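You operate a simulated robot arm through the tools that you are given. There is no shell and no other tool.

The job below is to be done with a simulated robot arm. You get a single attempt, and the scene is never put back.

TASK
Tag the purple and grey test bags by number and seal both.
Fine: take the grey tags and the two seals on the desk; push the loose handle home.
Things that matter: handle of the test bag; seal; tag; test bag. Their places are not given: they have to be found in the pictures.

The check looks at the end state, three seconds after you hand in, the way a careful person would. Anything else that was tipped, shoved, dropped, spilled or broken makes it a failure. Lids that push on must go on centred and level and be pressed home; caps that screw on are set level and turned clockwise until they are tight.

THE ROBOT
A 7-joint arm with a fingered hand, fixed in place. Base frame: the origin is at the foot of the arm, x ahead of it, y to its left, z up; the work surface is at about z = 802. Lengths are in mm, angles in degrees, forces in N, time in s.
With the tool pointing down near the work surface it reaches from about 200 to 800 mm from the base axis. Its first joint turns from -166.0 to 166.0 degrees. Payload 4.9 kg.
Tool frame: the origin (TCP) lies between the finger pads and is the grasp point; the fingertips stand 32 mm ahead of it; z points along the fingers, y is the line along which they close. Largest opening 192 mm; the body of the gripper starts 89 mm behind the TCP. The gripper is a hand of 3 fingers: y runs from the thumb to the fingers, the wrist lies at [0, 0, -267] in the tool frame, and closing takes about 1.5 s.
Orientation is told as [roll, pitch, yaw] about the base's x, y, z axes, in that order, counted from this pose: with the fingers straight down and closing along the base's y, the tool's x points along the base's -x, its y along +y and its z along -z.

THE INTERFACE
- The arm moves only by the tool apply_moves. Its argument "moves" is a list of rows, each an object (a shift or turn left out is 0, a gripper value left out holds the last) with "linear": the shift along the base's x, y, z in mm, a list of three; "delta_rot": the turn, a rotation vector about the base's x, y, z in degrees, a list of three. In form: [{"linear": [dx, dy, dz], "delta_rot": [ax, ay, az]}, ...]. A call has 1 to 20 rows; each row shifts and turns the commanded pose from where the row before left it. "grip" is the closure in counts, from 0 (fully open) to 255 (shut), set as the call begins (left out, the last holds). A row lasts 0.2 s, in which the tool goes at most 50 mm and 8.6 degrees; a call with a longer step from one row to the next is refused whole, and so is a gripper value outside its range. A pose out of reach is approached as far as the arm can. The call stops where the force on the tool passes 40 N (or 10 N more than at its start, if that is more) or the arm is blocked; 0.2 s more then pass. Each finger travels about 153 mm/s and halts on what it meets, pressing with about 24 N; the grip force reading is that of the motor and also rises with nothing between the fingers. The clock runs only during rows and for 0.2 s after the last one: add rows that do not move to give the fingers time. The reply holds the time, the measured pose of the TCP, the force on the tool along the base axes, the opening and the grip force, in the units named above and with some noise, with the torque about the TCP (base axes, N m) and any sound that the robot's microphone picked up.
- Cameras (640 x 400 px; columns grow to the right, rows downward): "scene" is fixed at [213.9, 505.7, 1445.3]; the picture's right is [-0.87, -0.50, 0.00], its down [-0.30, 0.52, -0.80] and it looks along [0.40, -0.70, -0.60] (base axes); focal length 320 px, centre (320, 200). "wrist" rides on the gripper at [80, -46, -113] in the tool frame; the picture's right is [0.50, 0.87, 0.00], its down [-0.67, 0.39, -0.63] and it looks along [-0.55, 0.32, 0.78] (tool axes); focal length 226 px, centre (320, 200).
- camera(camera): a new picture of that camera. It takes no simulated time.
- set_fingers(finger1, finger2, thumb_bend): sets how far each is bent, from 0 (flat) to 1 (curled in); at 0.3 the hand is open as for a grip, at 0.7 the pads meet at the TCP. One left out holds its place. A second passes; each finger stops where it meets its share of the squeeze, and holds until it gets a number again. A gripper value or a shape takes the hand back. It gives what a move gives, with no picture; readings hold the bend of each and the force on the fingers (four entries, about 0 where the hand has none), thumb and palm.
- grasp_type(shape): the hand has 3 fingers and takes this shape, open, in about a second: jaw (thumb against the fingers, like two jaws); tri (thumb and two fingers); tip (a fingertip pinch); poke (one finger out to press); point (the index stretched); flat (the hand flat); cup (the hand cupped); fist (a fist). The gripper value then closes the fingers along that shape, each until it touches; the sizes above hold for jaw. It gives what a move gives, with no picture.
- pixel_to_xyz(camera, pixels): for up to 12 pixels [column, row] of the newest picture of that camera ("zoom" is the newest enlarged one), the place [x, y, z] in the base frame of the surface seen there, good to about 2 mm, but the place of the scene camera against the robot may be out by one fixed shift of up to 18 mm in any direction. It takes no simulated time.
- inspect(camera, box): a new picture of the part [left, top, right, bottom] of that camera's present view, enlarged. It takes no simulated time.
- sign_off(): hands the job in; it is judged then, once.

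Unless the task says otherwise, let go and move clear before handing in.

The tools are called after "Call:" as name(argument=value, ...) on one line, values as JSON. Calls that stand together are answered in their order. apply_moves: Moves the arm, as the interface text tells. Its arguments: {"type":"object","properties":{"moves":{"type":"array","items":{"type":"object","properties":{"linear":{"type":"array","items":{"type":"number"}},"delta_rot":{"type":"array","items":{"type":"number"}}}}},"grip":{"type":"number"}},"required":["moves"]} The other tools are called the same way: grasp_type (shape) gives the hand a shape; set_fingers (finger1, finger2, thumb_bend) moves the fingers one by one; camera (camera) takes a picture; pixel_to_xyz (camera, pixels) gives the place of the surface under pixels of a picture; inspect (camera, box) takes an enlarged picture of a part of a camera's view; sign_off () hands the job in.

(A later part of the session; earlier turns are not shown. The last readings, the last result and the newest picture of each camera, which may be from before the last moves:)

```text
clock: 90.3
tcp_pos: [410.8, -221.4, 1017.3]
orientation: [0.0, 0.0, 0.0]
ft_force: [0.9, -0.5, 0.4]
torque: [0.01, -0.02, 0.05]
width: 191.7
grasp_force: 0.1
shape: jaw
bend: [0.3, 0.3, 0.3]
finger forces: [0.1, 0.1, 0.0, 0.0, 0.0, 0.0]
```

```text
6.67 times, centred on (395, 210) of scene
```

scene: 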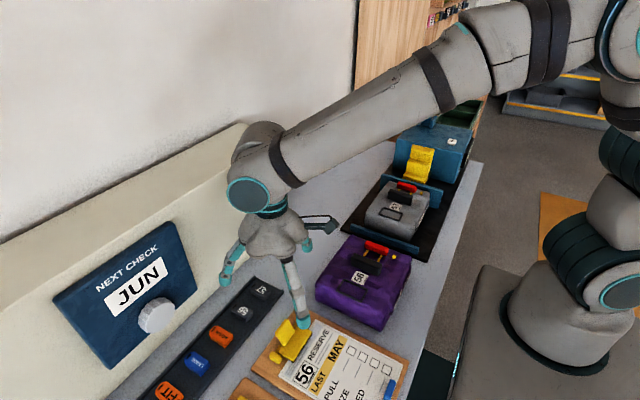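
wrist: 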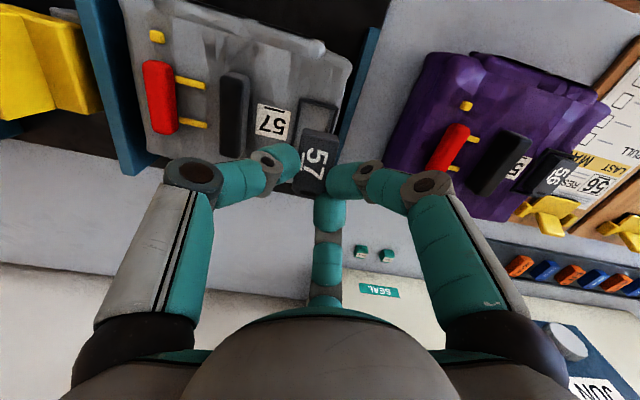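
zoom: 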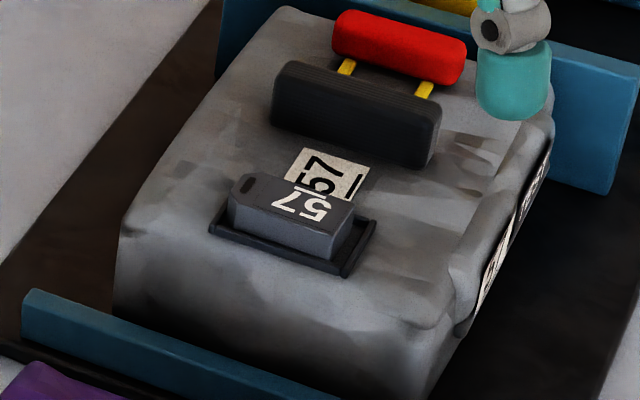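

Tag 57 is square in the grey frame. I'll check it's flat, then move to view the seals.

Call:
pixel_to_xyz(camera="zoom", pixels=[[250, 195], [345, 215], [300, 215], [270, 180], [320, 240], [360, 100], [400, 60]])

Call:
apply_moves(moves=[{"linear": [20, 27, -10]}, {"linear": [20, 27, -10]}, {"linear": [20, 27, -10]}, {"linear": [20, 27, -15]}, {"linear": [20, 27, -15]}, {"linear": [30, 26, -15]}, {"linear": [0, 0, -10]}, {"linear": [0, 0, 0]}])

Call:
camera(camera="wrist")

Call:
camera(camera="scene")

```text
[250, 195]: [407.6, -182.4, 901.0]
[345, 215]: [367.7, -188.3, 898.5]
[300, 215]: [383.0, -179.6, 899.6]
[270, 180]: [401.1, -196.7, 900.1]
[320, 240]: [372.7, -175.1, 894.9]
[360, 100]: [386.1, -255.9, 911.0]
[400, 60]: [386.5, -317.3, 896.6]
```

```text
clock: 92.1
tcp_pos: [542.7, -60.2, 930.5]
orientation: [0.0, -0.1, 0.0]
ft_force: [0.5, 0.3, -0.1]
torque: [-0.04, 0.0, 0.02]
width: 191.8
grasp_force: 0.1
shape: jaw
bend: [0.3, 0.3, 0.3]
finger forces: [0.0, 0.1, 0.0, 0.0, 0.0, 0.0]
```

```text
taken
```

wrist: 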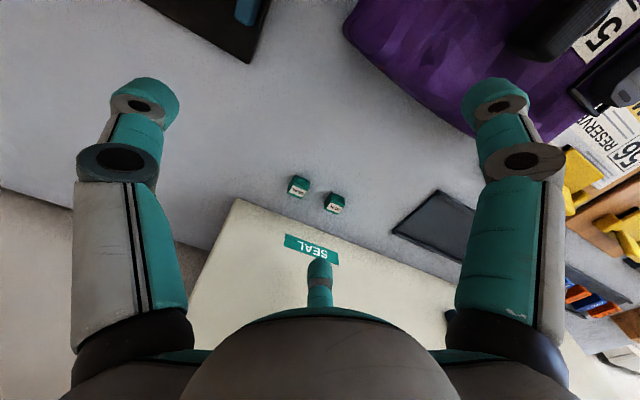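

```text
taken
```

scene: 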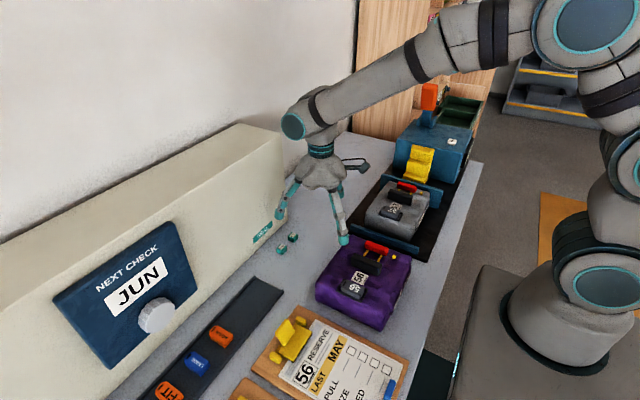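

Tag 57 is flat. Now I'll take a close zoom on the seals and the box edge.

Call:
inspect(camera="wrist", box=[282, 170, 352, 220])

Call:
pixel_to_xyz(camera="zoom", pixels=[[110, 185], [160, 200], [210, 215], [150, 160], [180, 120], [140, 220], [430, 320], [480, 335], [530, 350], [470, 290], [500, 250], [460, 350]])

Call:
pixel_to_xyz(camera="wrist", pixels=[[240, 205], [300, 225], [350, 240], [310, 245], [220, 250]])

```text
8.00 times, centred on (317, 195) of wrist
```

zoom: 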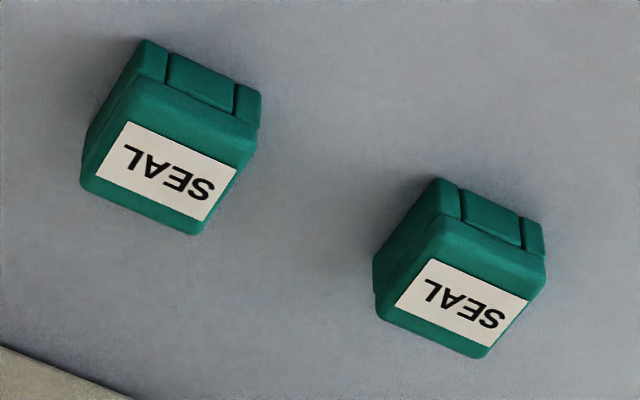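

```text
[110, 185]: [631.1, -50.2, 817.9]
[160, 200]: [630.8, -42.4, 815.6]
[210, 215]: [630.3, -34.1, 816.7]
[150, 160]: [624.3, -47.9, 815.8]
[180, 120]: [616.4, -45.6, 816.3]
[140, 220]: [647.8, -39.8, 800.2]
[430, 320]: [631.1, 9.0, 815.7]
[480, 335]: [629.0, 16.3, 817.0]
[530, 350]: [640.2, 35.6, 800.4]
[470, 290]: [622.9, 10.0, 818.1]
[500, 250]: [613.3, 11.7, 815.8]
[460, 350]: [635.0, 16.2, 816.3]
```

```text
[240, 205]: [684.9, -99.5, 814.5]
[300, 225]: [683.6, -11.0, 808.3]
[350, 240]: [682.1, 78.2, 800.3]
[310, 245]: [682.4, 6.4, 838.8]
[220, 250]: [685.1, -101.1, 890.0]
```

The seals are about 21 mm square, A at (622.8, -45.7) and B at (622.6, 8), with tops at z≈816.5 and the box face at x≈684. I'll pre-yaw the hand -13° to cancel the grip twist, tilt it 10° away from the box, and hover over seal A.

Call:
apply_moves(moves=[{"delta_rot": [0, 0, -6.5]}, {"delta_rot": [0, 0, -6.5]}, {"delta_rot": [0, -5, 0]}, {"delta_rot": [0, -5, 0]}, {"linear": [26, 8, 0]}, {"linear": [26, 8, -10]}, {"linear": [25.7, 7.3, -20]}, {"linear": [0, 0, -15]}, {"linear": [0, 0, 0]}], grip=172)

Call:
camera(camera="wrist")

Call:
inspect(camera="scene", box=[230, 80, 390, 260])

```text
clock: 94.1
tcp_pos: [617.2, -37.1, 885.9]
orientation: [2.1, -9.5, -13.2]
ft_force: [-25.2, 1.0, 2.4]
torque: [0.0, -1.28, 0.73]
width: 58.2
grasp_force: 0.0
shape: jaw
bend: [0.46, 0.79, 0.7]
finger forces: [0.0, 25.0, 0.0, 0.0, 0.0, 0.0]
```

```text
taken
```

wrist: 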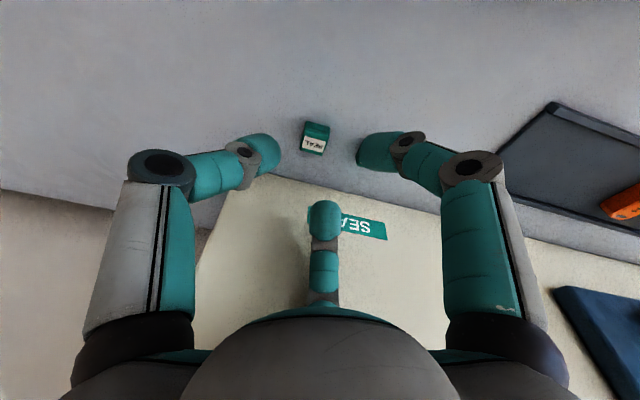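

```text
2.22 times, centred on (310, 170) of scene
```

zoom: 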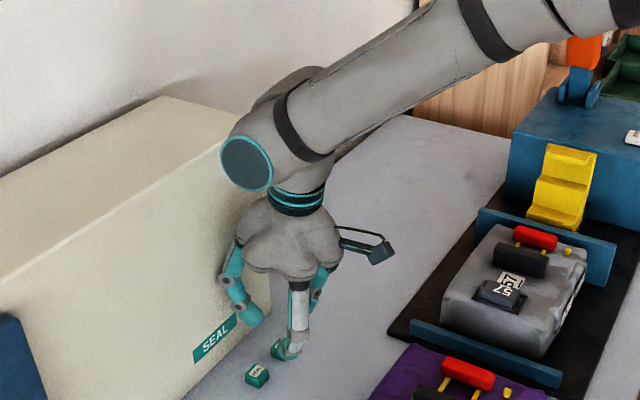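

Finger 2 is pressing on the box wall (25 N), so that approach is no good. I'll back off in -x straight away and lift.

Call:
apply_moves(moves=[{"linear": [-10, 0, 0]}, {"linear": [-20, 0, 5]}, {"linear": [-20, 0, 20]}, {"linear": [-10, 0, 20]}, {"linear": [0, 0, 0]}])

Call:
camera(camera="scene")

Call:
pixel_to_xyz(camera="scene", pixels=[[284, 228], [280, 225], [255, 200], [263, 232], [225, 240], [282, 249], [293, 237]])

```text
clock: 95.3
tcp_pos: [559.8, -38.0, 932.1]
orientation: [2.3, -9.7, -13.3]
ft_force: [0.3, 0.5, -0.1]
torque: [-0.05, -0.01, 0.01]
width: 62.5
grasp_force: 0.1
shape: jaw
bend: [0.46, 0.46, 0.7]
finger forces: [0.0, 0.0, 0.0, 0.1, 0.1, 0.0]
```

```text
taken
```

scene: 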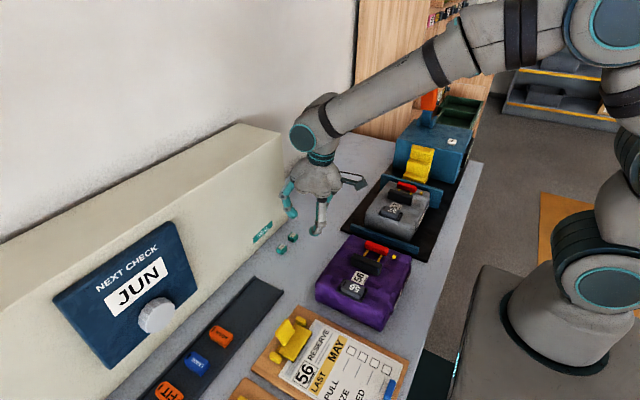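

```text
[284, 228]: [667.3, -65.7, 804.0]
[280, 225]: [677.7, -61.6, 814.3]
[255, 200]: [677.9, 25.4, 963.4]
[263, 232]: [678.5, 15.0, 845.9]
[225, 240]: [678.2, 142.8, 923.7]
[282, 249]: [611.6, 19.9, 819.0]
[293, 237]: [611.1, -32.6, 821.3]
```

The box and seals haven't moved. I'll rotate the hand to yaw +30° so the fingers point at ±60° and 180°, which keeps the +x side clear of the box now and clear of the red handle later. I'll use the "tri" shape with a slight -8° tilt.

Call:
apply_moves(moves=[{"delta_rot": [0, 5, 0]}, {"delta_rot": [0, 5, 0]}, {"delta_rot": [0, 0, 8.5]}, {"delta_rot": [0, 0, 8.5]}, {"delta_rot": [0, 0, 8.5]}, {"delta_rot": [0, 0, 8.5]}, {"delta_rot": [0, 0, 8.5]}, {"delta_rot": [0, 0, 0.5]}, {"delta_rot": [0, -8, 0]}, {"linear": [0, 0, 0]}])

Call:
grasp_type(shape="tri")

Call:
apply_moves(moves=[{"linear": [0, 0, 0]}, {"linear": [0, 0, 0]}, {"linear": [0, 0, 0]}, {"linear": [0, 0, 0]}, {"linear": [0, 0, 0]}], grip=172)

Call:
camera(camera="wrist")

Call:
inspect(camera="scene", box=[230, 80, 390, 260])

```text
clock: 97.5
tcp_pos: [558.9, -39.4, 930.6]
orientation: [-4.0, -6.9, 30.2]
ft_force: [-0.8, 0.8, -0.3]
torque: [0.01, 0.03, 0.03]
width: 62.4
grasp_force: 0.0
shape: jaw
bend: [0.46, 0.46, 0.7]
finger forces: [0.1, 0.0, 0.0, 0.0, 0.0, 0.0]
```

```text
clock: 98.4
tcp_pos: [559.1, -38.4, 931.4]
orientation: [-4.0, -7.0, 30.1]
ft_force: [-0.5, -0.4, 0.6]
torque: [-0.02, 0.03, 0.0]
width: 191.7
grasp_force: 0.1
shape: tri
bend: [0.3, 0.3, 0.3]
finger forces: [0.0, 0.1, 0.0, 0.0, 0.0, 0.1]
```

```text
clock: 99.6
tcp_pos: [559.8, -38.7, 931.2]
orientation: [-4.0, -6.8, 30.3]
ft_force: [-0.8, 0.0, 0.5]
torque: [-0.02, 0.0, 0.03]
width: 62.6
grasp_force: 0.1
shape: tri
bend: [0.46, 0.46, 0.7]
finger forces: [0.0, 0.0, 0.1, 0.0, 0.1, 0.0]
```

```text
taken
```

wrist: 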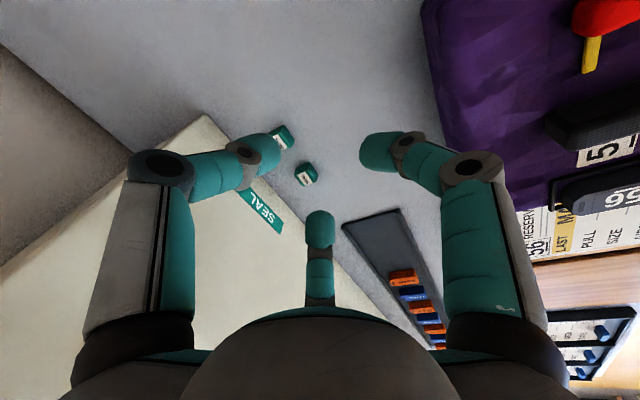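

```text
2.22 times, centred on (310, 170) of scene
```

zoom: 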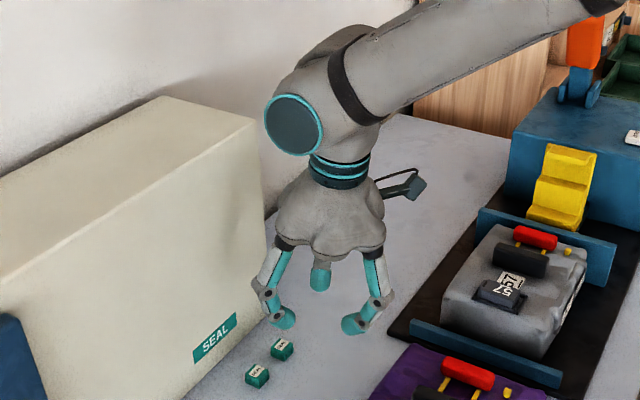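

The fingers now leave the +x side open. I'll narrow to about 45 mm, move above seal A at z≈880, and check.

Call:
apply_moves(moves=[{"linear": [20, -2, -10]}, {"linear": [20, -2, -10]}, {"linear": [12, -2, -10]}, {"linear": [10, -1, -10]}, {"linear": [0, 0, -10]}, {"linear": [0, 0, 0]}], grip=195)

Call:
camera(camera="wrist")

Call:
inspect(camera="wrist", box=[275, 100, 365, 190])

Call:
pixel_to_xyz(camera="zoom", pixels=[[320, 200], [300, 150], [340, 150], [300, 200], [280, 180], [350, 180], [320, 130], [320, 170]])

Call:
inspect(camera="scene", box=[230, 100, 390, 270])

```text
clock: 101.0
tcp_pos: [622.1, -44.9, 880.7]
orientation: [-4.0, -6.9, 30.3]
ft_force: [-0.6, 0.3, 0.1]
torque: [0.01, 0.0, -0.01]
width: 45.6
grasp_force: 0.1
shape: tri
bend: [0.78, 0.78, 0.7]
finger forces: [0.0, 0.0, 0.0, 0.0, 0.1, 0.0]
```

```text
taken
```

wrist: 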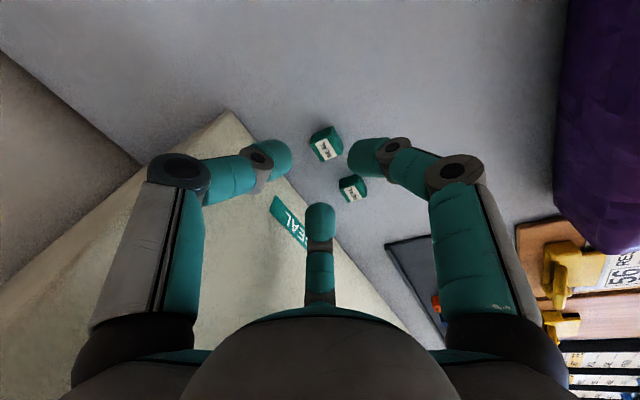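

```text
4.44 times, centred on (320, 145) of wrist
```

zoom: 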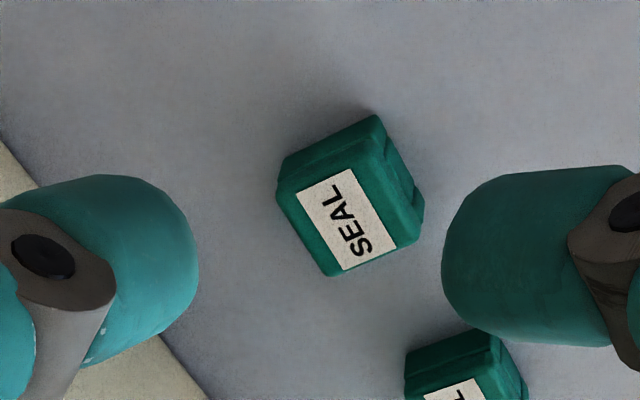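

```text
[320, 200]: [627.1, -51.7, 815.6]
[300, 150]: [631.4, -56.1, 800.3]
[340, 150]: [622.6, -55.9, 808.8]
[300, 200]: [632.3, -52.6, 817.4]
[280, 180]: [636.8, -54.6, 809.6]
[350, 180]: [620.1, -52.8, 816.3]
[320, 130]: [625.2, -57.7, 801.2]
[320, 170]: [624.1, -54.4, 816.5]
```

```text
2.35 times, centred on (310, 185) of scene
```

zoom: 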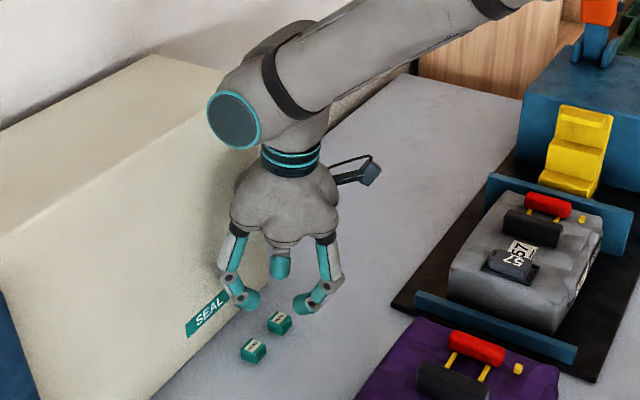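

I'll take more sample points on seal A's top face to fix its centre.

Call:
inspect(camera="wrist", box=[300, 115, 350, 170])

Call:
pixel_to_xyz(camera="zoom", pixels=[[230, 190], [380, 120], [460, 265], [310, 345], [350, 230], [300, 180], [400, 200], [290, 260], [380, 290], [250, 220], [420, 250], [340, 150]])

```text
7.27 times, centred on (325, 142) of wrist
```

zoom: 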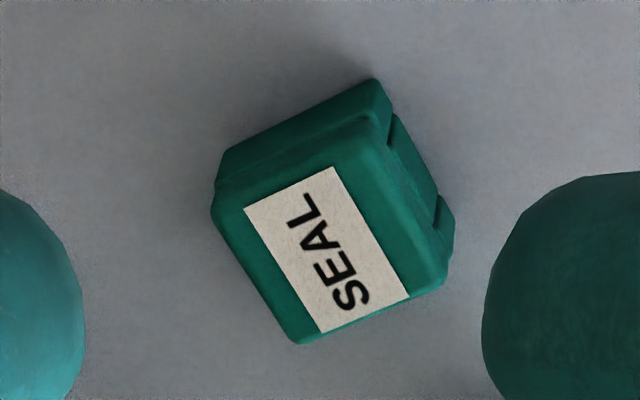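

```text
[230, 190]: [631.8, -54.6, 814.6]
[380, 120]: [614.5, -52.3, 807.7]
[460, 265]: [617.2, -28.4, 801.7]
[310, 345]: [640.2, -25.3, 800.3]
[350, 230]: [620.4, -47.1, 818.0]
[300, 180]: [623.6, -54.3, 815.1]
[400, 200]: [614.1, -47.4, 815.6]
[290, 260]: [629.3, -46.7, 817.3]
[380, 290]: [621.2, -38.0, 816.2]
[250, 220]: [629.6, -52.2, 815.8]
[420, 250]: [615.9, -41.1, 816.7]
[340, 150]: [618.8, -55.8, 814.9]
```

Seal A's centre is about (623, -46.3). I'll shift -1.4 in y and go down to TCP z≈838.

Call:
apply_moves(moves=[{"linear": [0, -1.4, -15]}, {"linear": [0, 0, -12]}, {"linear": [0, 0, -10]}, {"linear": [0, 0, -5]}, {"linear": [0, 0, 0]}])

Call:
inspect(camera="wrist", box=[250, 90, 390, 230])

Call:
inspect(camera="scene", box=[240, 180, 340, 270])

```text
clock: 102.2
tcp_pos: [621.1, -46.1, 838.3]
orientation: [-4.1, -6.9, 30.3]
ft_force: [-0.2, -0.8, 0.8]
torque: [0.02, 0.0, -0.05]
width: 45.3
grasp_force: 0.0
shape: tri
bend: [0.78, 0.78, 0.7]
finger forces: [0.1, 0.0, 0.1, 0.0, 0.0, 0.0]
```

```text
2.86 times, centred on (320, 160) of wrist
```

zoom: 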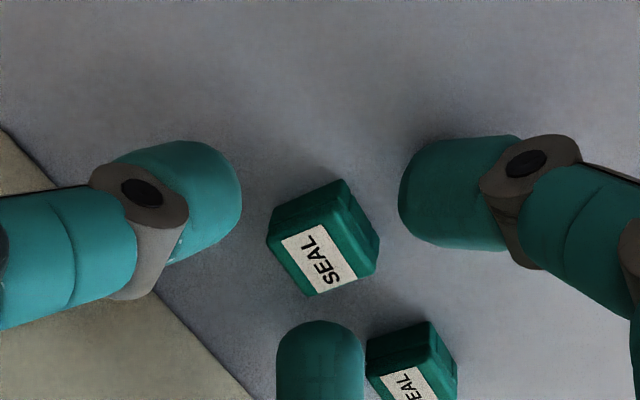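

```text
4.44 times, centred on (290, 225) of scene
```

zoom: 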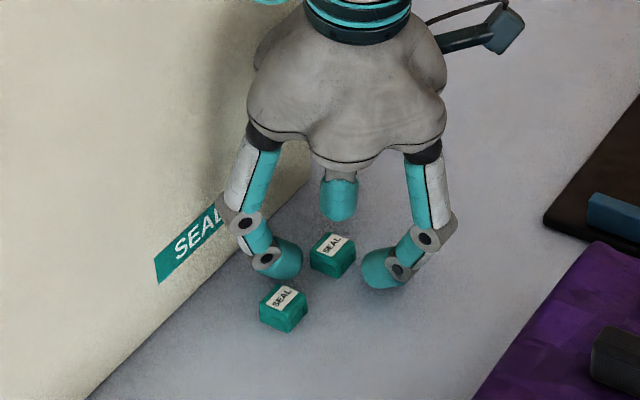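

The clearance is good and the seal is centred among the three fingertips. I'll close on it.

Call:
apply_moves(moves=[{"linear": [0, 0, 0]}, {"linear": [0, 0, 0]}, {"linear": [0, 0, 0]}, {"linear": [0, 0, 0]}, {"linear": [0, 0, 0]}], grip=255)

Call:
inspect(camera="wrist", box=[270, 110, 370, 210])

Call:
inspect(camera="scene", box=[260, 200, 330, 260])

```text
clock: 103.4
tcp_pos: [622.8, -46.1, 840.9]
orientation: [-4.2, -7.1, 30.4]
ft_force: [0.1, -0.9, 21.0]
torque: [-0.14, -0.31, 0.0]
width: 19.1
grasp_force: 24.3
shape: tri
bend: [0.74, 0.75, 0.69]
finger forces: [21.1, 20.7, 0.0, 0.0, 28.6, 0.0]
```

```text
4.00 times, centred on (320, 160) of wrist
```

zoom: 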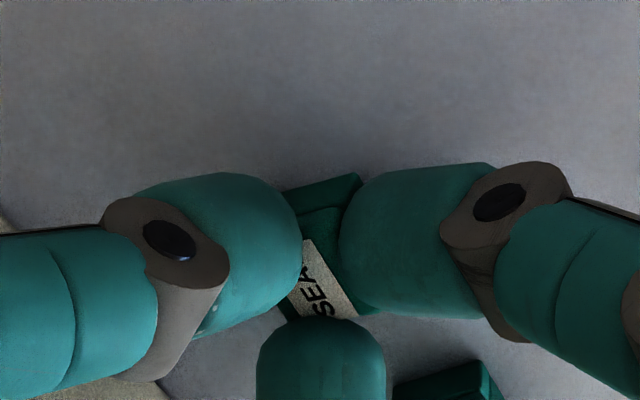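

```text
6.67 times, centred on (295, 230) of scene
```

zoom: 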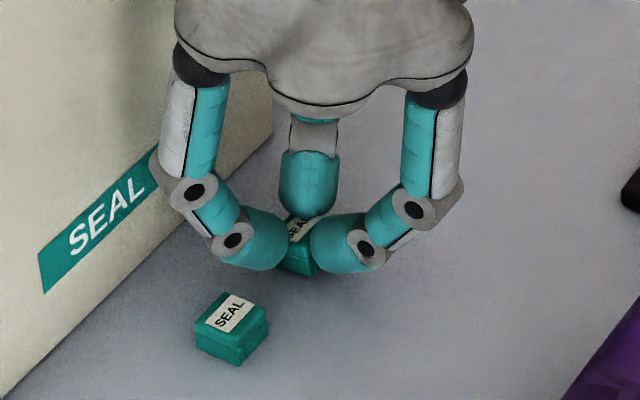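

It's gripped with about 20–28 N per finger, and some desk reaction (21 N) because the tips dip as they close. I'll lift and look.

Call:
apply_moves(moves=[{"linear": [0, 0, 3]}, {"linear": [0, 0, 5]}, {"linear": [0, 0, 12]}, {"linear": [-5, 0, 25]}, {"linear": [-20, 0, 30]}, {"linear": [-30, 0, 30]}, {"linear": [0, 0, 0]}])

Call:
inspect(camera="wrist", box=[270, 110, 370, 210])

Call:
inspect(camera="scene", box=[260, 160, 330, 220])

Call:
camera(camera="scene")

```text
clock: 105.0
tcp_pos: [566.1, -47.2, 944.5]
orientation: [-4.0, -7.0, 30.2]
ft_force: [1.1, 0.2, 0.6]
torque: [0.0, -0.02, 0.02]
width: 18.9
grasp_force: 24.2
shape: tri
bend: [0.74, 0.75, 0.69]
finger forces: [18.4, 18.9, 0.1, 0.0, 21.2, 0.0]
```

```text
4.00 times, centred on (320, 160) of wrist
```

zoom: 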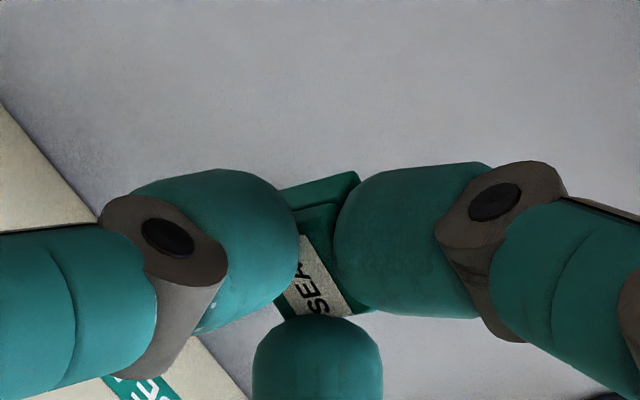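

```text
6.67 times, centred on (295, 190) of scene
```

zoom: 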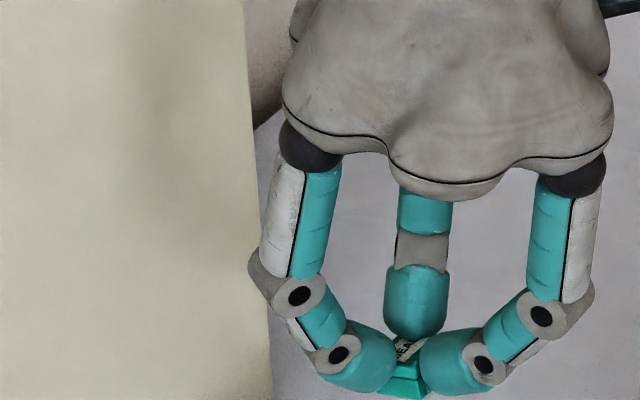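

```text
taken
```

scene: 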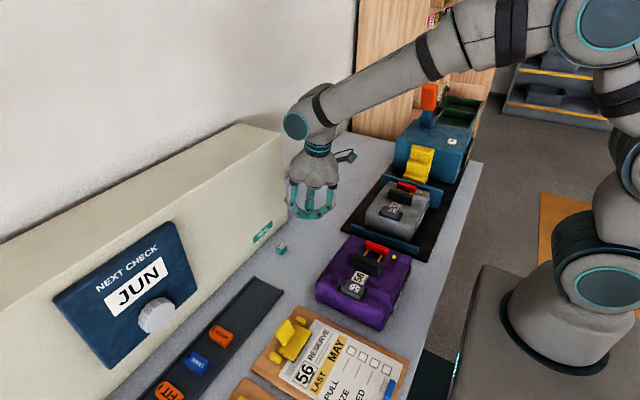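

Seal A is held. I'll zoom in on it from the scene camera to check its level and orientation.

Call:
inspect(camera="scene", box=[285, 190, 335, 230])

Call:
pixel_to_xyz(camera="zoom", pixels=[[310, 210], [330, 215], [300, 240], [330, 250], [315, 225], [315, 260]])

Call:
inspect(camera="wrist", box=[300, 140, 350, 200])

Call:
pixel_to_xyz(camera="zoom", pixels=[[340, 110], [320, 180], [330, 230], [310, 260], [370, 270], [350, 290], [300, 240], [380, 260]])

```text
10.00 times, centred on (310, 210) of scene
```

zoom: 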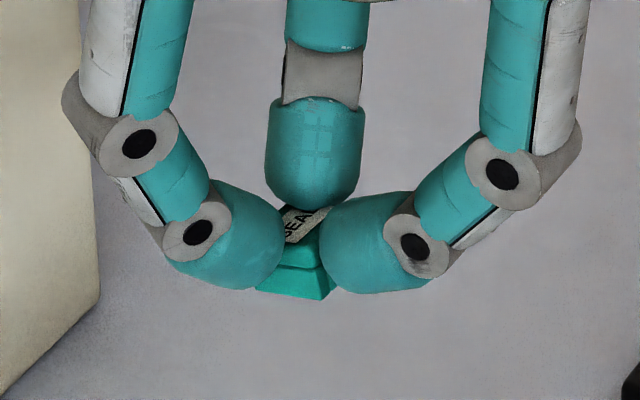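

```text
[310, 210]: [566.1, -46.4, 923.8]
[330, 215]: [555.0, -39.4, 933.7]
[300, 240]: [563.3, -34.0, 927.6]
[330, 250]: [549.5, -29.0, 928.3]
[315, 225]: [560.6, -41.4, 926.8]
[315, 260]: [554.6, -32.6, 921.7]
```

```text
6.67 times, centred on (325, 170) of wrist
```

zoom: 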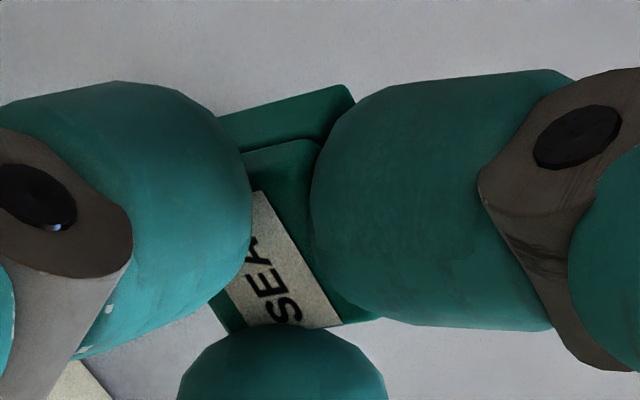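

```text
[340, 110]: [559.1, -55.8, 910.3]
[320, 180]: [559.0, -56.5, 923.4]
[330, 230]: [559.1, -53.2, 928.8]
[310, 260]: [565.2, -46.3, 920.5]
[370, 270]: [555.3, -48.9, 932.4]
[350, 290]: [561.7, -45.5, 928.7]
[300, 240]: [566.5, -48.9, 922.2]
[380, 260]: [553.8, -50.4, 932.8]
```

The seal is held with its top at about TCP-24. Next I need precise positions of the purple peg and the end of the red bar beside it, so I'll hover nearby with the seal held and look.

Call:
apply_moves(moves=[{"linear": [-33, 9, 8]}, {"linear": [-33, 9, 8]}, {"linear": [-33, 9, 8]}, {"linear": [-33, 9, 8]}, {"linear": [-33, 9, 8]}, {"linear": [-34, 9, 6]}, {"linear": [0, 0, 0]}])

Call:
camera(camera="wrist")

Call:
camera(camera="scene")

```text
clock: 106.6
tcp_pos: [367.3, 9.5, 990.6]
orientation: [-4.0, -6.9, 30.2]
ft_force: [0.0, 0.0, -0.4]
torque: [-0.02, -0.02, -0.02]
width: 18.5
grasp_force: 23.9
shape: tri
bend: [0.74, 0.75, 0.69]
finger forces: [18.5, 18.7, 0.1, 0.0, 21.0, 0.0]
```

```text
taken
```

wrist: 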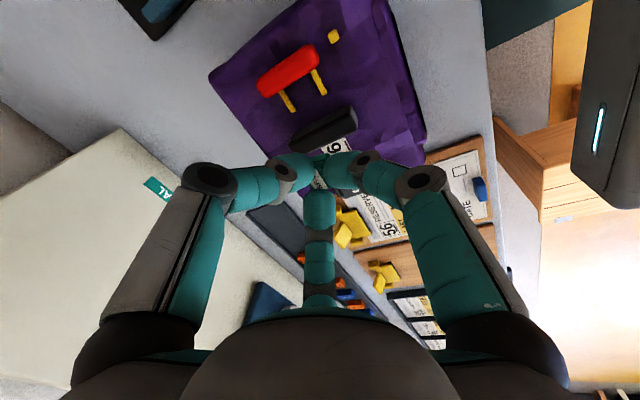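

```text
taken
```

scene: 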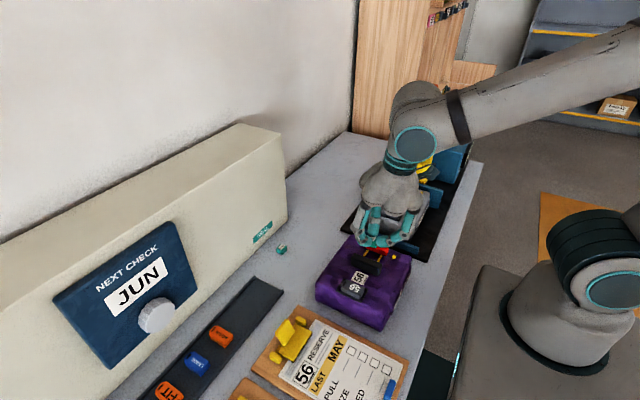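

The peg at (334,36) and the red bar are clearly visible. I'll zoom in and sample both.

Call:
inspect(camera="wrist", box=[300, 15, 360, 75])

Call:
pixel_to_xyz(camera="zoom", pixels=[[365, 130], [370, 120], [360, 150], [385, 135], [345, 140], [200, 240], [180, 250], [215, 230], [205, 270], [190, 200], [230, 260], [150, 260]])

```text
6.67 times, centred on (330, 45) of wrist
```

zoom: 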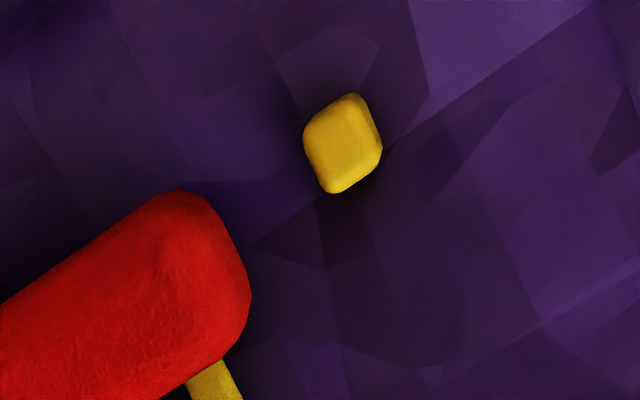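

```text
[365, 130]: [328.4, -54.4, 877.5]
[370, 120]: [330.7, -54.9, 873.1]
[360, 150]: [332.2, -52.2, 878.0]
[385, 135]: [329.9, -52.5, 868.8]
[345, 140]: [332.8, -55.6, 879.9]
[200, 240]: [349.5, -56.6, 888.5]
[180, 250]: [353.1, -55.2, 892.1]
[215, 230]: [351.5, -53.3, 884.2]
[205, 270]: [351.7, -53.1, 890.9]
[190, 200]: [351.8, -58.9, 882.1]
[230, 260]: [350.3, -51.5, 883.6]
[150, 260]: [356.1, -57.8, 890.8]
```

Peg centre is about (332.3, -54) and the red bar's end is at x≈349, so the seal has roughly 6 mm of clearance. Next I need the seal's exact position in the hand, so I'll zoom in on it from the scene camera.

Call:
inspect(camera="scene", box=[355, 220, 405, 260])

Call:
pixel_to_xyz(camera="zoom", pixels=[[300, 220], [270, 240], [230, 230], [250, 210], [260, 260], [280, 200]])

Call:
inspect(camera="wrist", box=[300, 140, 350, 200])

Call:
pixel_to_xyz(camera="zoom", pixels=[[262, 200], [300, 256], [335, 315], [260, 310], [285, 270], [300, 160], [270, 170], [290, 290], [280, 240], [310, 130]])

```text
10.00 times, centred on (380, 240) of scene
```

zoom: 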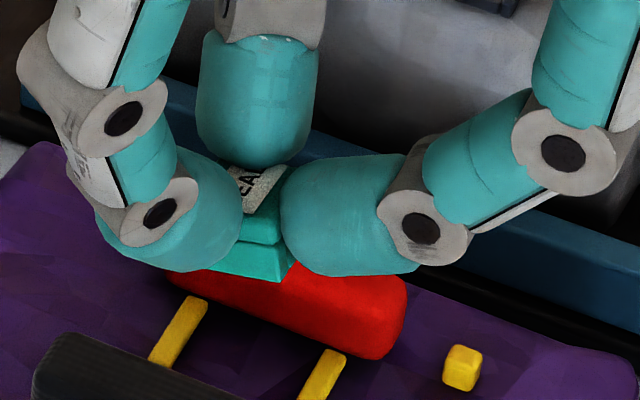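

```text
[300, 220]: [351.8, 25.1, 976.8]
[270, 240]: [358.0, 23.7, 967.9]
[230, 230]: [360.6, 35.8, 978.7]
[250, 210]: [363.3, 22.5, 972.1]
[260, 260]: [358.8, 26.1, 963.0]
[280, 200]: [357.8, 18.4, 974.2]
```

```text
6.67 times, centred on (325, 170) of wrist
```

zoom: 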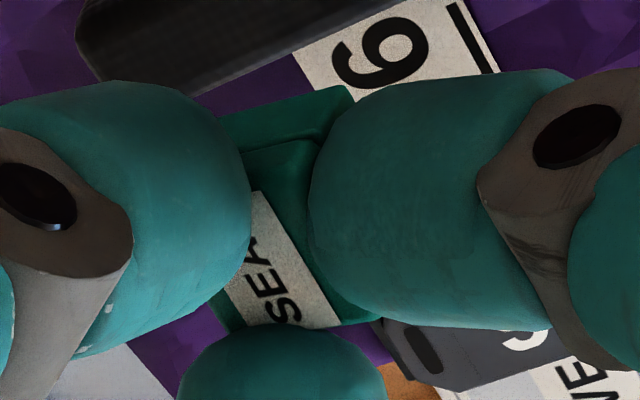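

```text
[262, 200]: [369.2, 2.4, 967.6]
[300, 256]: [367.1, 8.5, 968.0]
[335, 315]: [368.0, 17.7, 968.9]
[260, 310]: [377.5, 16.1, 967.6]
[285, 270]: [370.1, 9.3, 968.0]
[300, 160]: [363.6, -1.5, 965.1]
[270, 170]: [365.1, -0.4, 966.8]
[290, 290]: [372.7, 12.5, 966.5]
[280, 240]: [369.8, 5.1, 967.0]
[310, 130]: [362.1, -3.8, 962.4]
```

The seal sits level, centred about (+4.2, +0.4) from the TCP, with its bottom at TCP-37.5. I'll move so the seal is above the purple peg, with its bottom about 17 mm above the peg top, and look.

Call:
apply_moves(moves=[{"linear": [-20, -32, 0]}, {"linear": [-19.2, -31.8, 0]}, {"linear": [0, 0, -25]}, {"linear": [0, 0, -25]}, {"linear": [0, 0, -8]}, {"linear": [0, 0, 0]}])

Call:
inspect(camera="scene", box=[355, 220, 425, 270])

Call:
inspect(camera="wrist", box=[270, 100, 370, 200])

```text
clock: 108.0
tcp_pos: [329.1, -56.0, 932.3]
orientation: [-4.0, -7.1, 30.2]
ft_force: [-0.3, 0.0, 0.2]
torque: [0.0, 0.0, -0.02]
width: 18.8
grasp_force: 23.9
shape: tri
bend: [0.74, 0.75, 0.69]
finger forces: [18.6, 18.7, 0.0, 0.0, 20.9, 0.0]
```

```text
8.00 times, centred on (390, 245) of scene
```

zoom: 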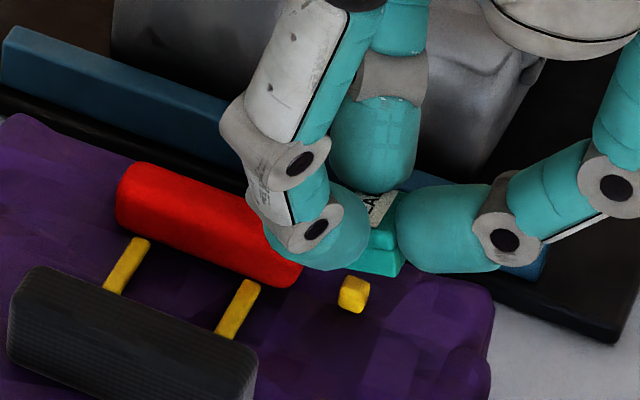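

```text
4.00 times, centred on (320, 150) of wrist
```

zoom: 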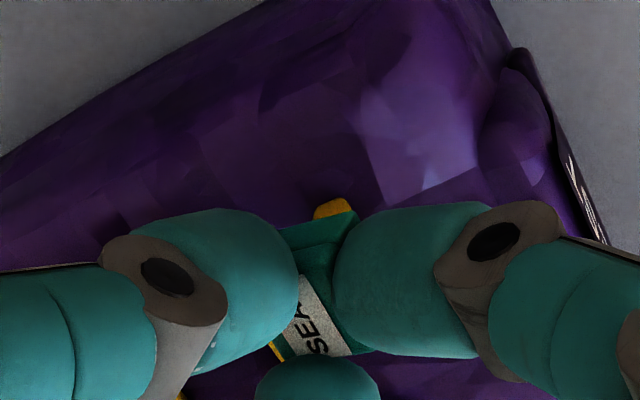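

I'll compare the seal and peg directly in this one scene picture, where the camera's fixed shift cancels out.

Call:
inspect(camera="scene", box=[385, 235, 415, 260])

Call:
pixel_to_xyz(camera="zoom", pixels=[[320, 60], [300, 100], [340, 120], [270, 140], [310, 150], [360, 130], [180, 240], [200, 230], [210, 260], [180, 270], [330, 90]])

```text
16.00 times, centred on (400, 248) of scene
```

zoom: 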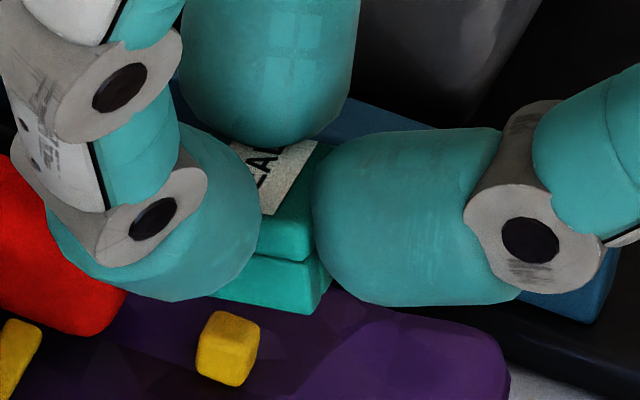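

```text
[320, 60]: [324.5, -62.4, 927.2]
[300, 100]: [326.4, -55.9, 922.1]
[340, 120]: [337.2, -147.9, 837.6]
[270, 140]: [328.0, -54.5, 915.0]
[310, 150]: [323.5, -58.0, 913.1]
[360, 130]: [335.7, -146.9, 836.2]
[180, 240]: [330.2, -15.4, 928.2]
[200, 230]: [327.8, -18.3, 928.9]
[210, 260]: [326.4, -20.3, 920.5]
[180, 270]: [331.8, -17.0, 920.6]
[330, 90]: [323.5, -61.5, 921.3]
```

Call:
pixel_to_xyz(camera="zoom", pixels=[[285, 235], [265, 275], [295, 285], [312, 300], [250, 290], [275, 185], [295, 160], [230, 325], [215, 320], [245, 335], [222, 365], [320, 275]])

```text
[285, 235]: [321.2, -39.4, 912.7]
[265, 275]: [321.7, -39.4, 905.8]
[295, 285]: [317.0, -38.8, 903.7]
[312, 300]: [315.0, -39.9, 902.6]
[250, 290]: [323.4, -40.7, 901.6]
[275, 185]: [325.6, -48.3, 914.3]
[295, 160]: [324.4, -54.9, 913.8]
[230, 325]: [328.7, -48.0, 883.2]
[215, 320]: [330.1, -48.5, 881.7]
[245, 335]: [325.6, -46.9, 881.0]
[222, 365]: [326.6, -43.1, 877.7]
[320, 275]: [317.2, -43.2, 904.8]
```

Call:
pixel_to_xyz(camera="zoom", pixels=[[312, 142], [300, 160], [288, 180], [275, 207], [310, 165], [300, 195], [310, 225], [262, 245], [300, 255], [310, 262], [230, 285], [300, 305]])

Call:
inspect(camera="wrist", box=[300, 140, 350, 200])

Call:
pixel_to_xyz(camera="zoom", pixels=[[262, 200], [280, 225], [300, 256], [320, 290], [335, 315], [260, 310], [285, 270], [300, 160], [320, 90], [340, 65], [355, 80], [240, 285]])

```text
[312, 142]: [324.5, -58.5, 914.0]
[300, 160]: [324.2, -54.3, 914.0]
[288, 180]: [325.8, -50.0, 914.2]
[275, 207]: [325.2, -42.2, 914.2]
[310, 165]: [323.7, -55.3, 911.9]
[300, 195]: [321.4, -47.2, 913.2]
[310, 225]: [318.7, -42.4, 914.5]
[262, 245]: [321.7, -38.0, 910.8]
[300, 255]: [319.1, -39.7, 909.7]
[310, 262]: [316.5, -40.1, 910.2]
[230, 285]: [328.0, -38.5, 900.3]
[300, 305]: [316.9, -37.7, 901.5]
```

```text
6.67 times, centred on (325, 170) of wrist
```

zoom: 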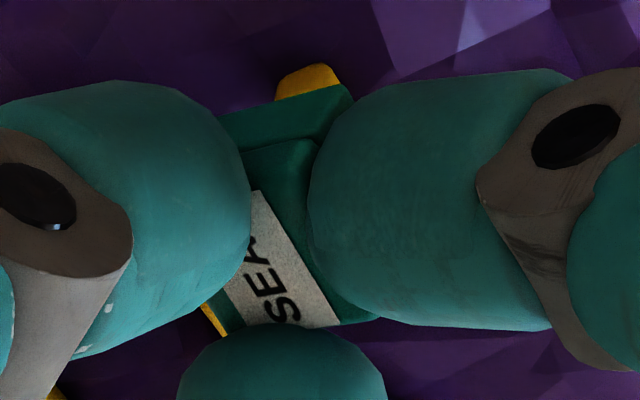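

```text
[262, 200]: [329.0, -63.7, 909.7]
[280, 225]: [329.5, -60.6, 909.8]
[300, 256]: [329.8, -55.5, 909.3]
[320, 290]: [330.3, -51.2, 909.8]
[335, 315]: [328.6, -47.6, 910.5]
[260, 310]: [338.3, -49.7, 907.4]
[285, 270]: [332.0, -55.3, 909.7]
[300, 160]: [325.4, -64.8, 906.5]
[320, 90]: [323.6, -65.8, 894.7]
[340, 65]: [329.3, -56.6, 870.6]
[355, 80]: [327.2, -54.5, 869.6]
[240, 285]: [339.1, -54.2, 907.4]
```

Both cameras now agree: the seal's centre is within 0.4 mm of the peg in x and -1.5 mm in y. I'll shift +1.5 in y and go down to just above the peg.

Call:
apply_moves(moves=[{"linear": [-0.2, 1.5, -5]}, {"linear": [0, 0, -5]}, {"linear": [0, 0, -3]}, {"linear": [0, 0, 0]}])

Call:
inspect(camera="scene", box=[380, 238, 410, 263])

Call:
pixel_to_xyz(camera="zoom", pixels=[[320, 200], [300, 250], [330, 260], [300, 290], [350, 280], [280, 310], [320, 310]])

Call:
inspect(camera="wrist", box=[300, 140, 350, 200])

```text
clock: 109.0
tcp_pos: [328.3, -53.8, 920.0]
orientation: [-4.1, -7.0, 30.2]
ft_force: [-0.9, -1.2, 4.8]
torque: [-0.05, 0.0, -0.05]
width: 18.8
grasp_force: 24.1
shape: tri
bend: [0.74, 0.75, 0.69]
finger forces: [20.0, 18.9, 0.1, 0.0, 21.8, 0.0]
```

```text
16.00 times, centred on (395, 250) of scene
```

zoom: 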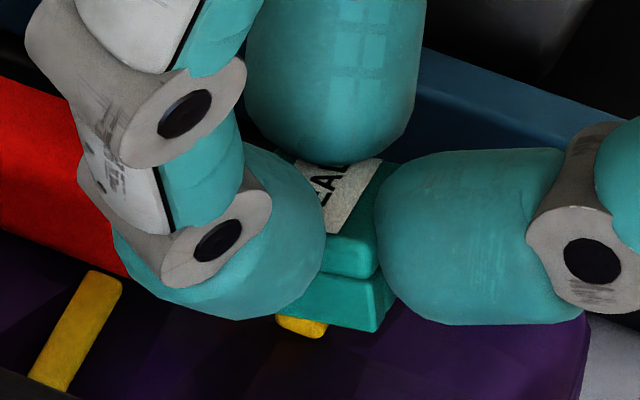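

```text
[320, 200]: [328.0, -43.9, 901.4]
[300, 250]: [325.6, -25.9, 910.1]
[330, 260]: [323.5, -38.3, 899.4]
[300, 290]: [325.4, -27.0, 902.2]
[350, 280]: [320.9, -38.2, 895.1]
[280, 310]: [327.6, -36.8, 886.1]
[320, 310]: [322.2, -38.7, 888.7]
```

```text
6.67 times, centred on (325, 170) of wrist
```

zoom: 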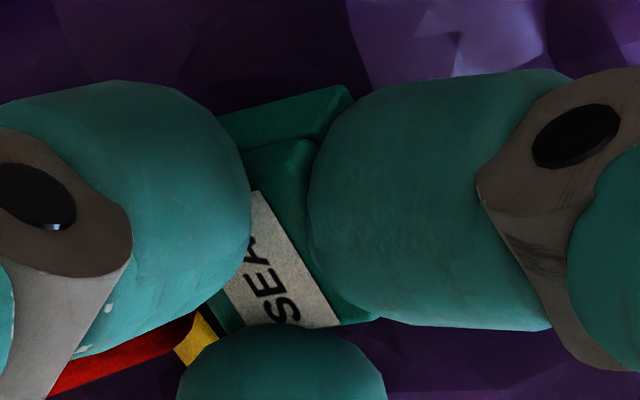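

There's 4.8 N of upward contact: either the peg has met the seal or a finger is grazing the red bar's corner. I'll lift slightly, turn +3° to even out the finger clearance around the bar, nudge +0.7 in x, and come down again watching the forces.

Call:
apply_moves(moves=[{"linear": [0, 0, 4]}, {"linear": [0.7, 0, 0], "delta_rot": [0, 0, 3]}, {"linear": [0, 0, 0]}])

Call:
apply_moves(moves=[{"linear": [0, 0, -2]}, {"linear": [0, 0, -2]}, {"linear": [0, 0, 0]}])

Call:
apply_moves(moves=[{"linear": [0, 0, -1.5]}, {"linear": [0, 0, 0]}])

Call:
inspect(camera="scene", box=[375, 235, 410, 265])

Call:
inspect(camera="wrist", box=[280, 140, 360, 210])

```text
clock: 109.8
tcp_pos: [327.7, -54.9, 923.5]
orientation: [-4.0, -6.9, 33.3]
ft_force: [-0.3, -0.2, -1.2]
torque: [0.0, 0.02, 0.02]
width: 18.9
grasp_force: 24.1
shape: tri
bend: [0.74, 0.75, 0.7]
finger forces: [18.5, 18.7, 0.0, 0.1, 21.0, 0.1]
```

```text
clock: 110.6
tcp_pos: [328.5, -55.4, 920.9]
orientation: [-4.0, -7.0, 33.3]
ft_force: [0.1, 1.0, 1.4]
torque: [-0.02, -0.03, -0.06]
width: 18.9
grasp_force: 24.5
shape: tri
bend: [0.74, 0.75, 0.7]
finger forces: [18.8, 18.8, 0.0, 0.0, 21.4, 0.0]
```

```text
clock: 111.2
tcp_pos: [329.4, -55.0, 918.7]
orientation: [-4.1, -7.1, 33.3]
ft_force: [-3.3, -0.3, 17.4]
torque: [-0.08, -0.04, 0.02]
width: 19.1
grasp_force: 23.8
shape: tri
bend: [0.74, 0.75, 0.69]
finger forces: [24.3, 20.2, 0.1, 0.0, 23.8, 0.1]
```

```text
13.33 times, centred on (392, 250) of scene
```

zoom: 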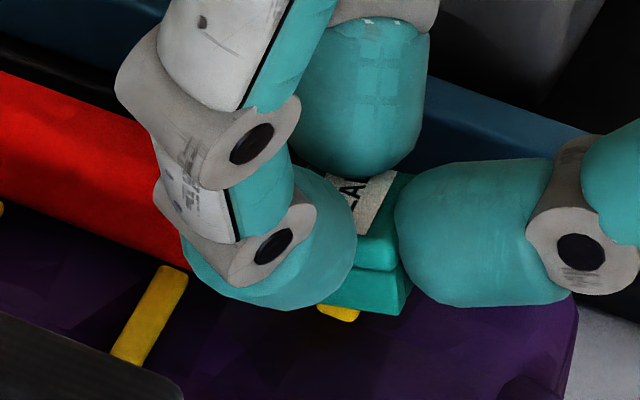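

```text
5.71 times, centred on (320, 175) of wrist
```

zoom: 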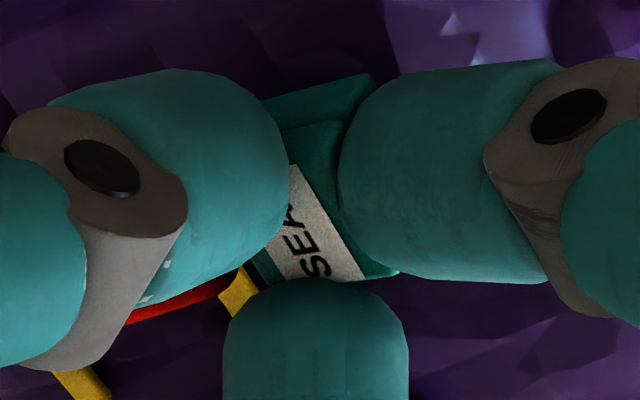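

The seal is sitting on top of the peg (17 N) and hasn't dropped over it. Combining the estimates, it needs about +0.7 in x and +1 in y. I'll lift, shift, and try again.

Call:
apply_moves(moves=[{"linear": [0, 0, 3]}, {"linear": [0.7, 1, 0]}, {"linear": [0, 0, -2]}, {"linear": [0, 0, -1.5]}, {"linear": [0, 0, 0]}])

Call:
apply_moves(moves=[{"linear": [0, 0, -1.5]}, {"linear": [0, 0, 0]}])

Call:
inspect(camera="scene", box=[380, 240, 410, 265])

Call:
pixel_to_xyz(camera="zoom", pixels=[[300, 250], [310, 270], [320, 280], [340, 290], [330, 250], [320, 210], [290, 295]])

```text
clock: 112.4
tcp_pos: [328.7, -52.9, 918.4]
orientation: [-4.0, -6.8, 33.2]
ft_force: [2.4, 0.0, -0.1]
torque: [0.02, -0.07, 0.0]
width: 18.6
grasp_force: 24.1
shape: tri
bend: [0.74, 0.75, 0.7]
finger forces: [17.6, 19.5, 0.0, 0.0, 22.8, 0.0]
```

```text
clock: 113.0
tcp_pos: [330.4, -54.1, 917.2]
orientation: [-4.0, -6.9, 33.2]
ft_force: [1.3, 0.6, 1.2]
torque: [-0.01, -0.09, 0.02]
width: 18.5
grasp_force: 24.4
shape: tri
bend: [0.74, 0.75, 0.7]
finger forces: [18.0, 19.6, 0.1, 0.1, 22.6, 0.0]
```

```text
16.00 times, centred on (395, 252) of scene
```

zoom: 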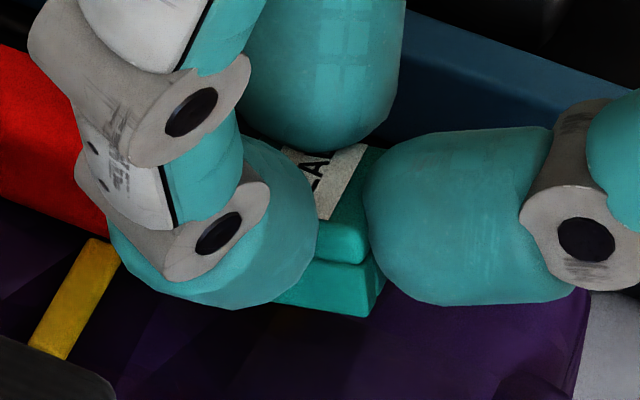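

```text
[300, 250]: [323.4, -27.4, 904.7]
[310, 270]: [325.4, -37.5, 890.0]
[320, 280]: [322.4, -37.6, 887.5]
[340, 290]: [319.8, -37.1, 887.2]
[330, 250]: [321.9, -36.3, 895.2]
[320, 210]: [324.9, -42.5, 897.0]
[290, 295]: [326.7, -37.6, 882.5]
```

The resistance has vanished and the seal has slipped over the peg. I'll keep lowering gently until it seats.

Call:
apply_moves(moves=[{"linear": [0, 0, -1.5]}, {"linear": [0, 0, -1.5]}, {"linear": [0, 0, 0]}])

Call:
apply_moves(moves=[{"linear": [0, 0, -1.5]}, {"linear": [0, 0, -1]}, {"linear": [0, 0, 0]}])

Call:
inspect(camera="scene", box=[380, 240, 410, 265])

```text
clock: 113.8
tcp_pos: [328.9, -54.5, 913.8]
orientation: [-4.1, -6.9, 33.2]
ft_force: [-2.1, 1.1, 7.3]
torque: [-0.09, -0.02, -0.04]
width: 18.8
grasp_force: 24.0
shape: tri
bend: [0.74, 0.75, 0.7]
finger forces: [21.6, 19.6, 0.1, 0.0, 22.3, 0.0]
```

```text
clock: 114.6
tcp_pos: [330.1, -53.9, 912.2]
orientation: [-4.2, -7.1, 33.3]
ft_force: [-6.9, 1.0, 30.3]
torque: [-0.04, -0.14, -0.03]
width: 19.4
grasp_force: 23.6
shape: tri
bend: [0.74, 0.75, 0.7]
finger forces: [28.1, 23.5, 0.0, 0.0, 29.1, 0.0]
```

```text
16.00 times, centred on (395, 252) of scene
```

zoom: 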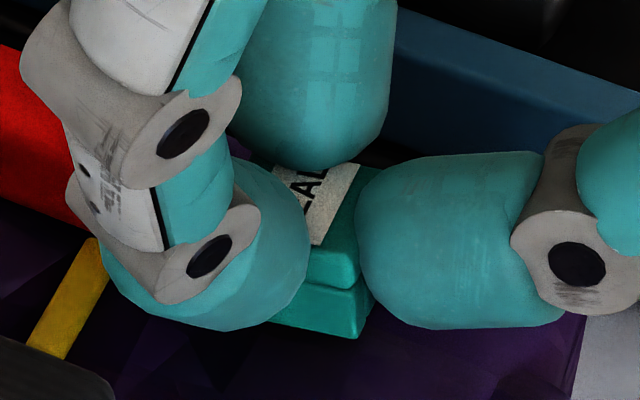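

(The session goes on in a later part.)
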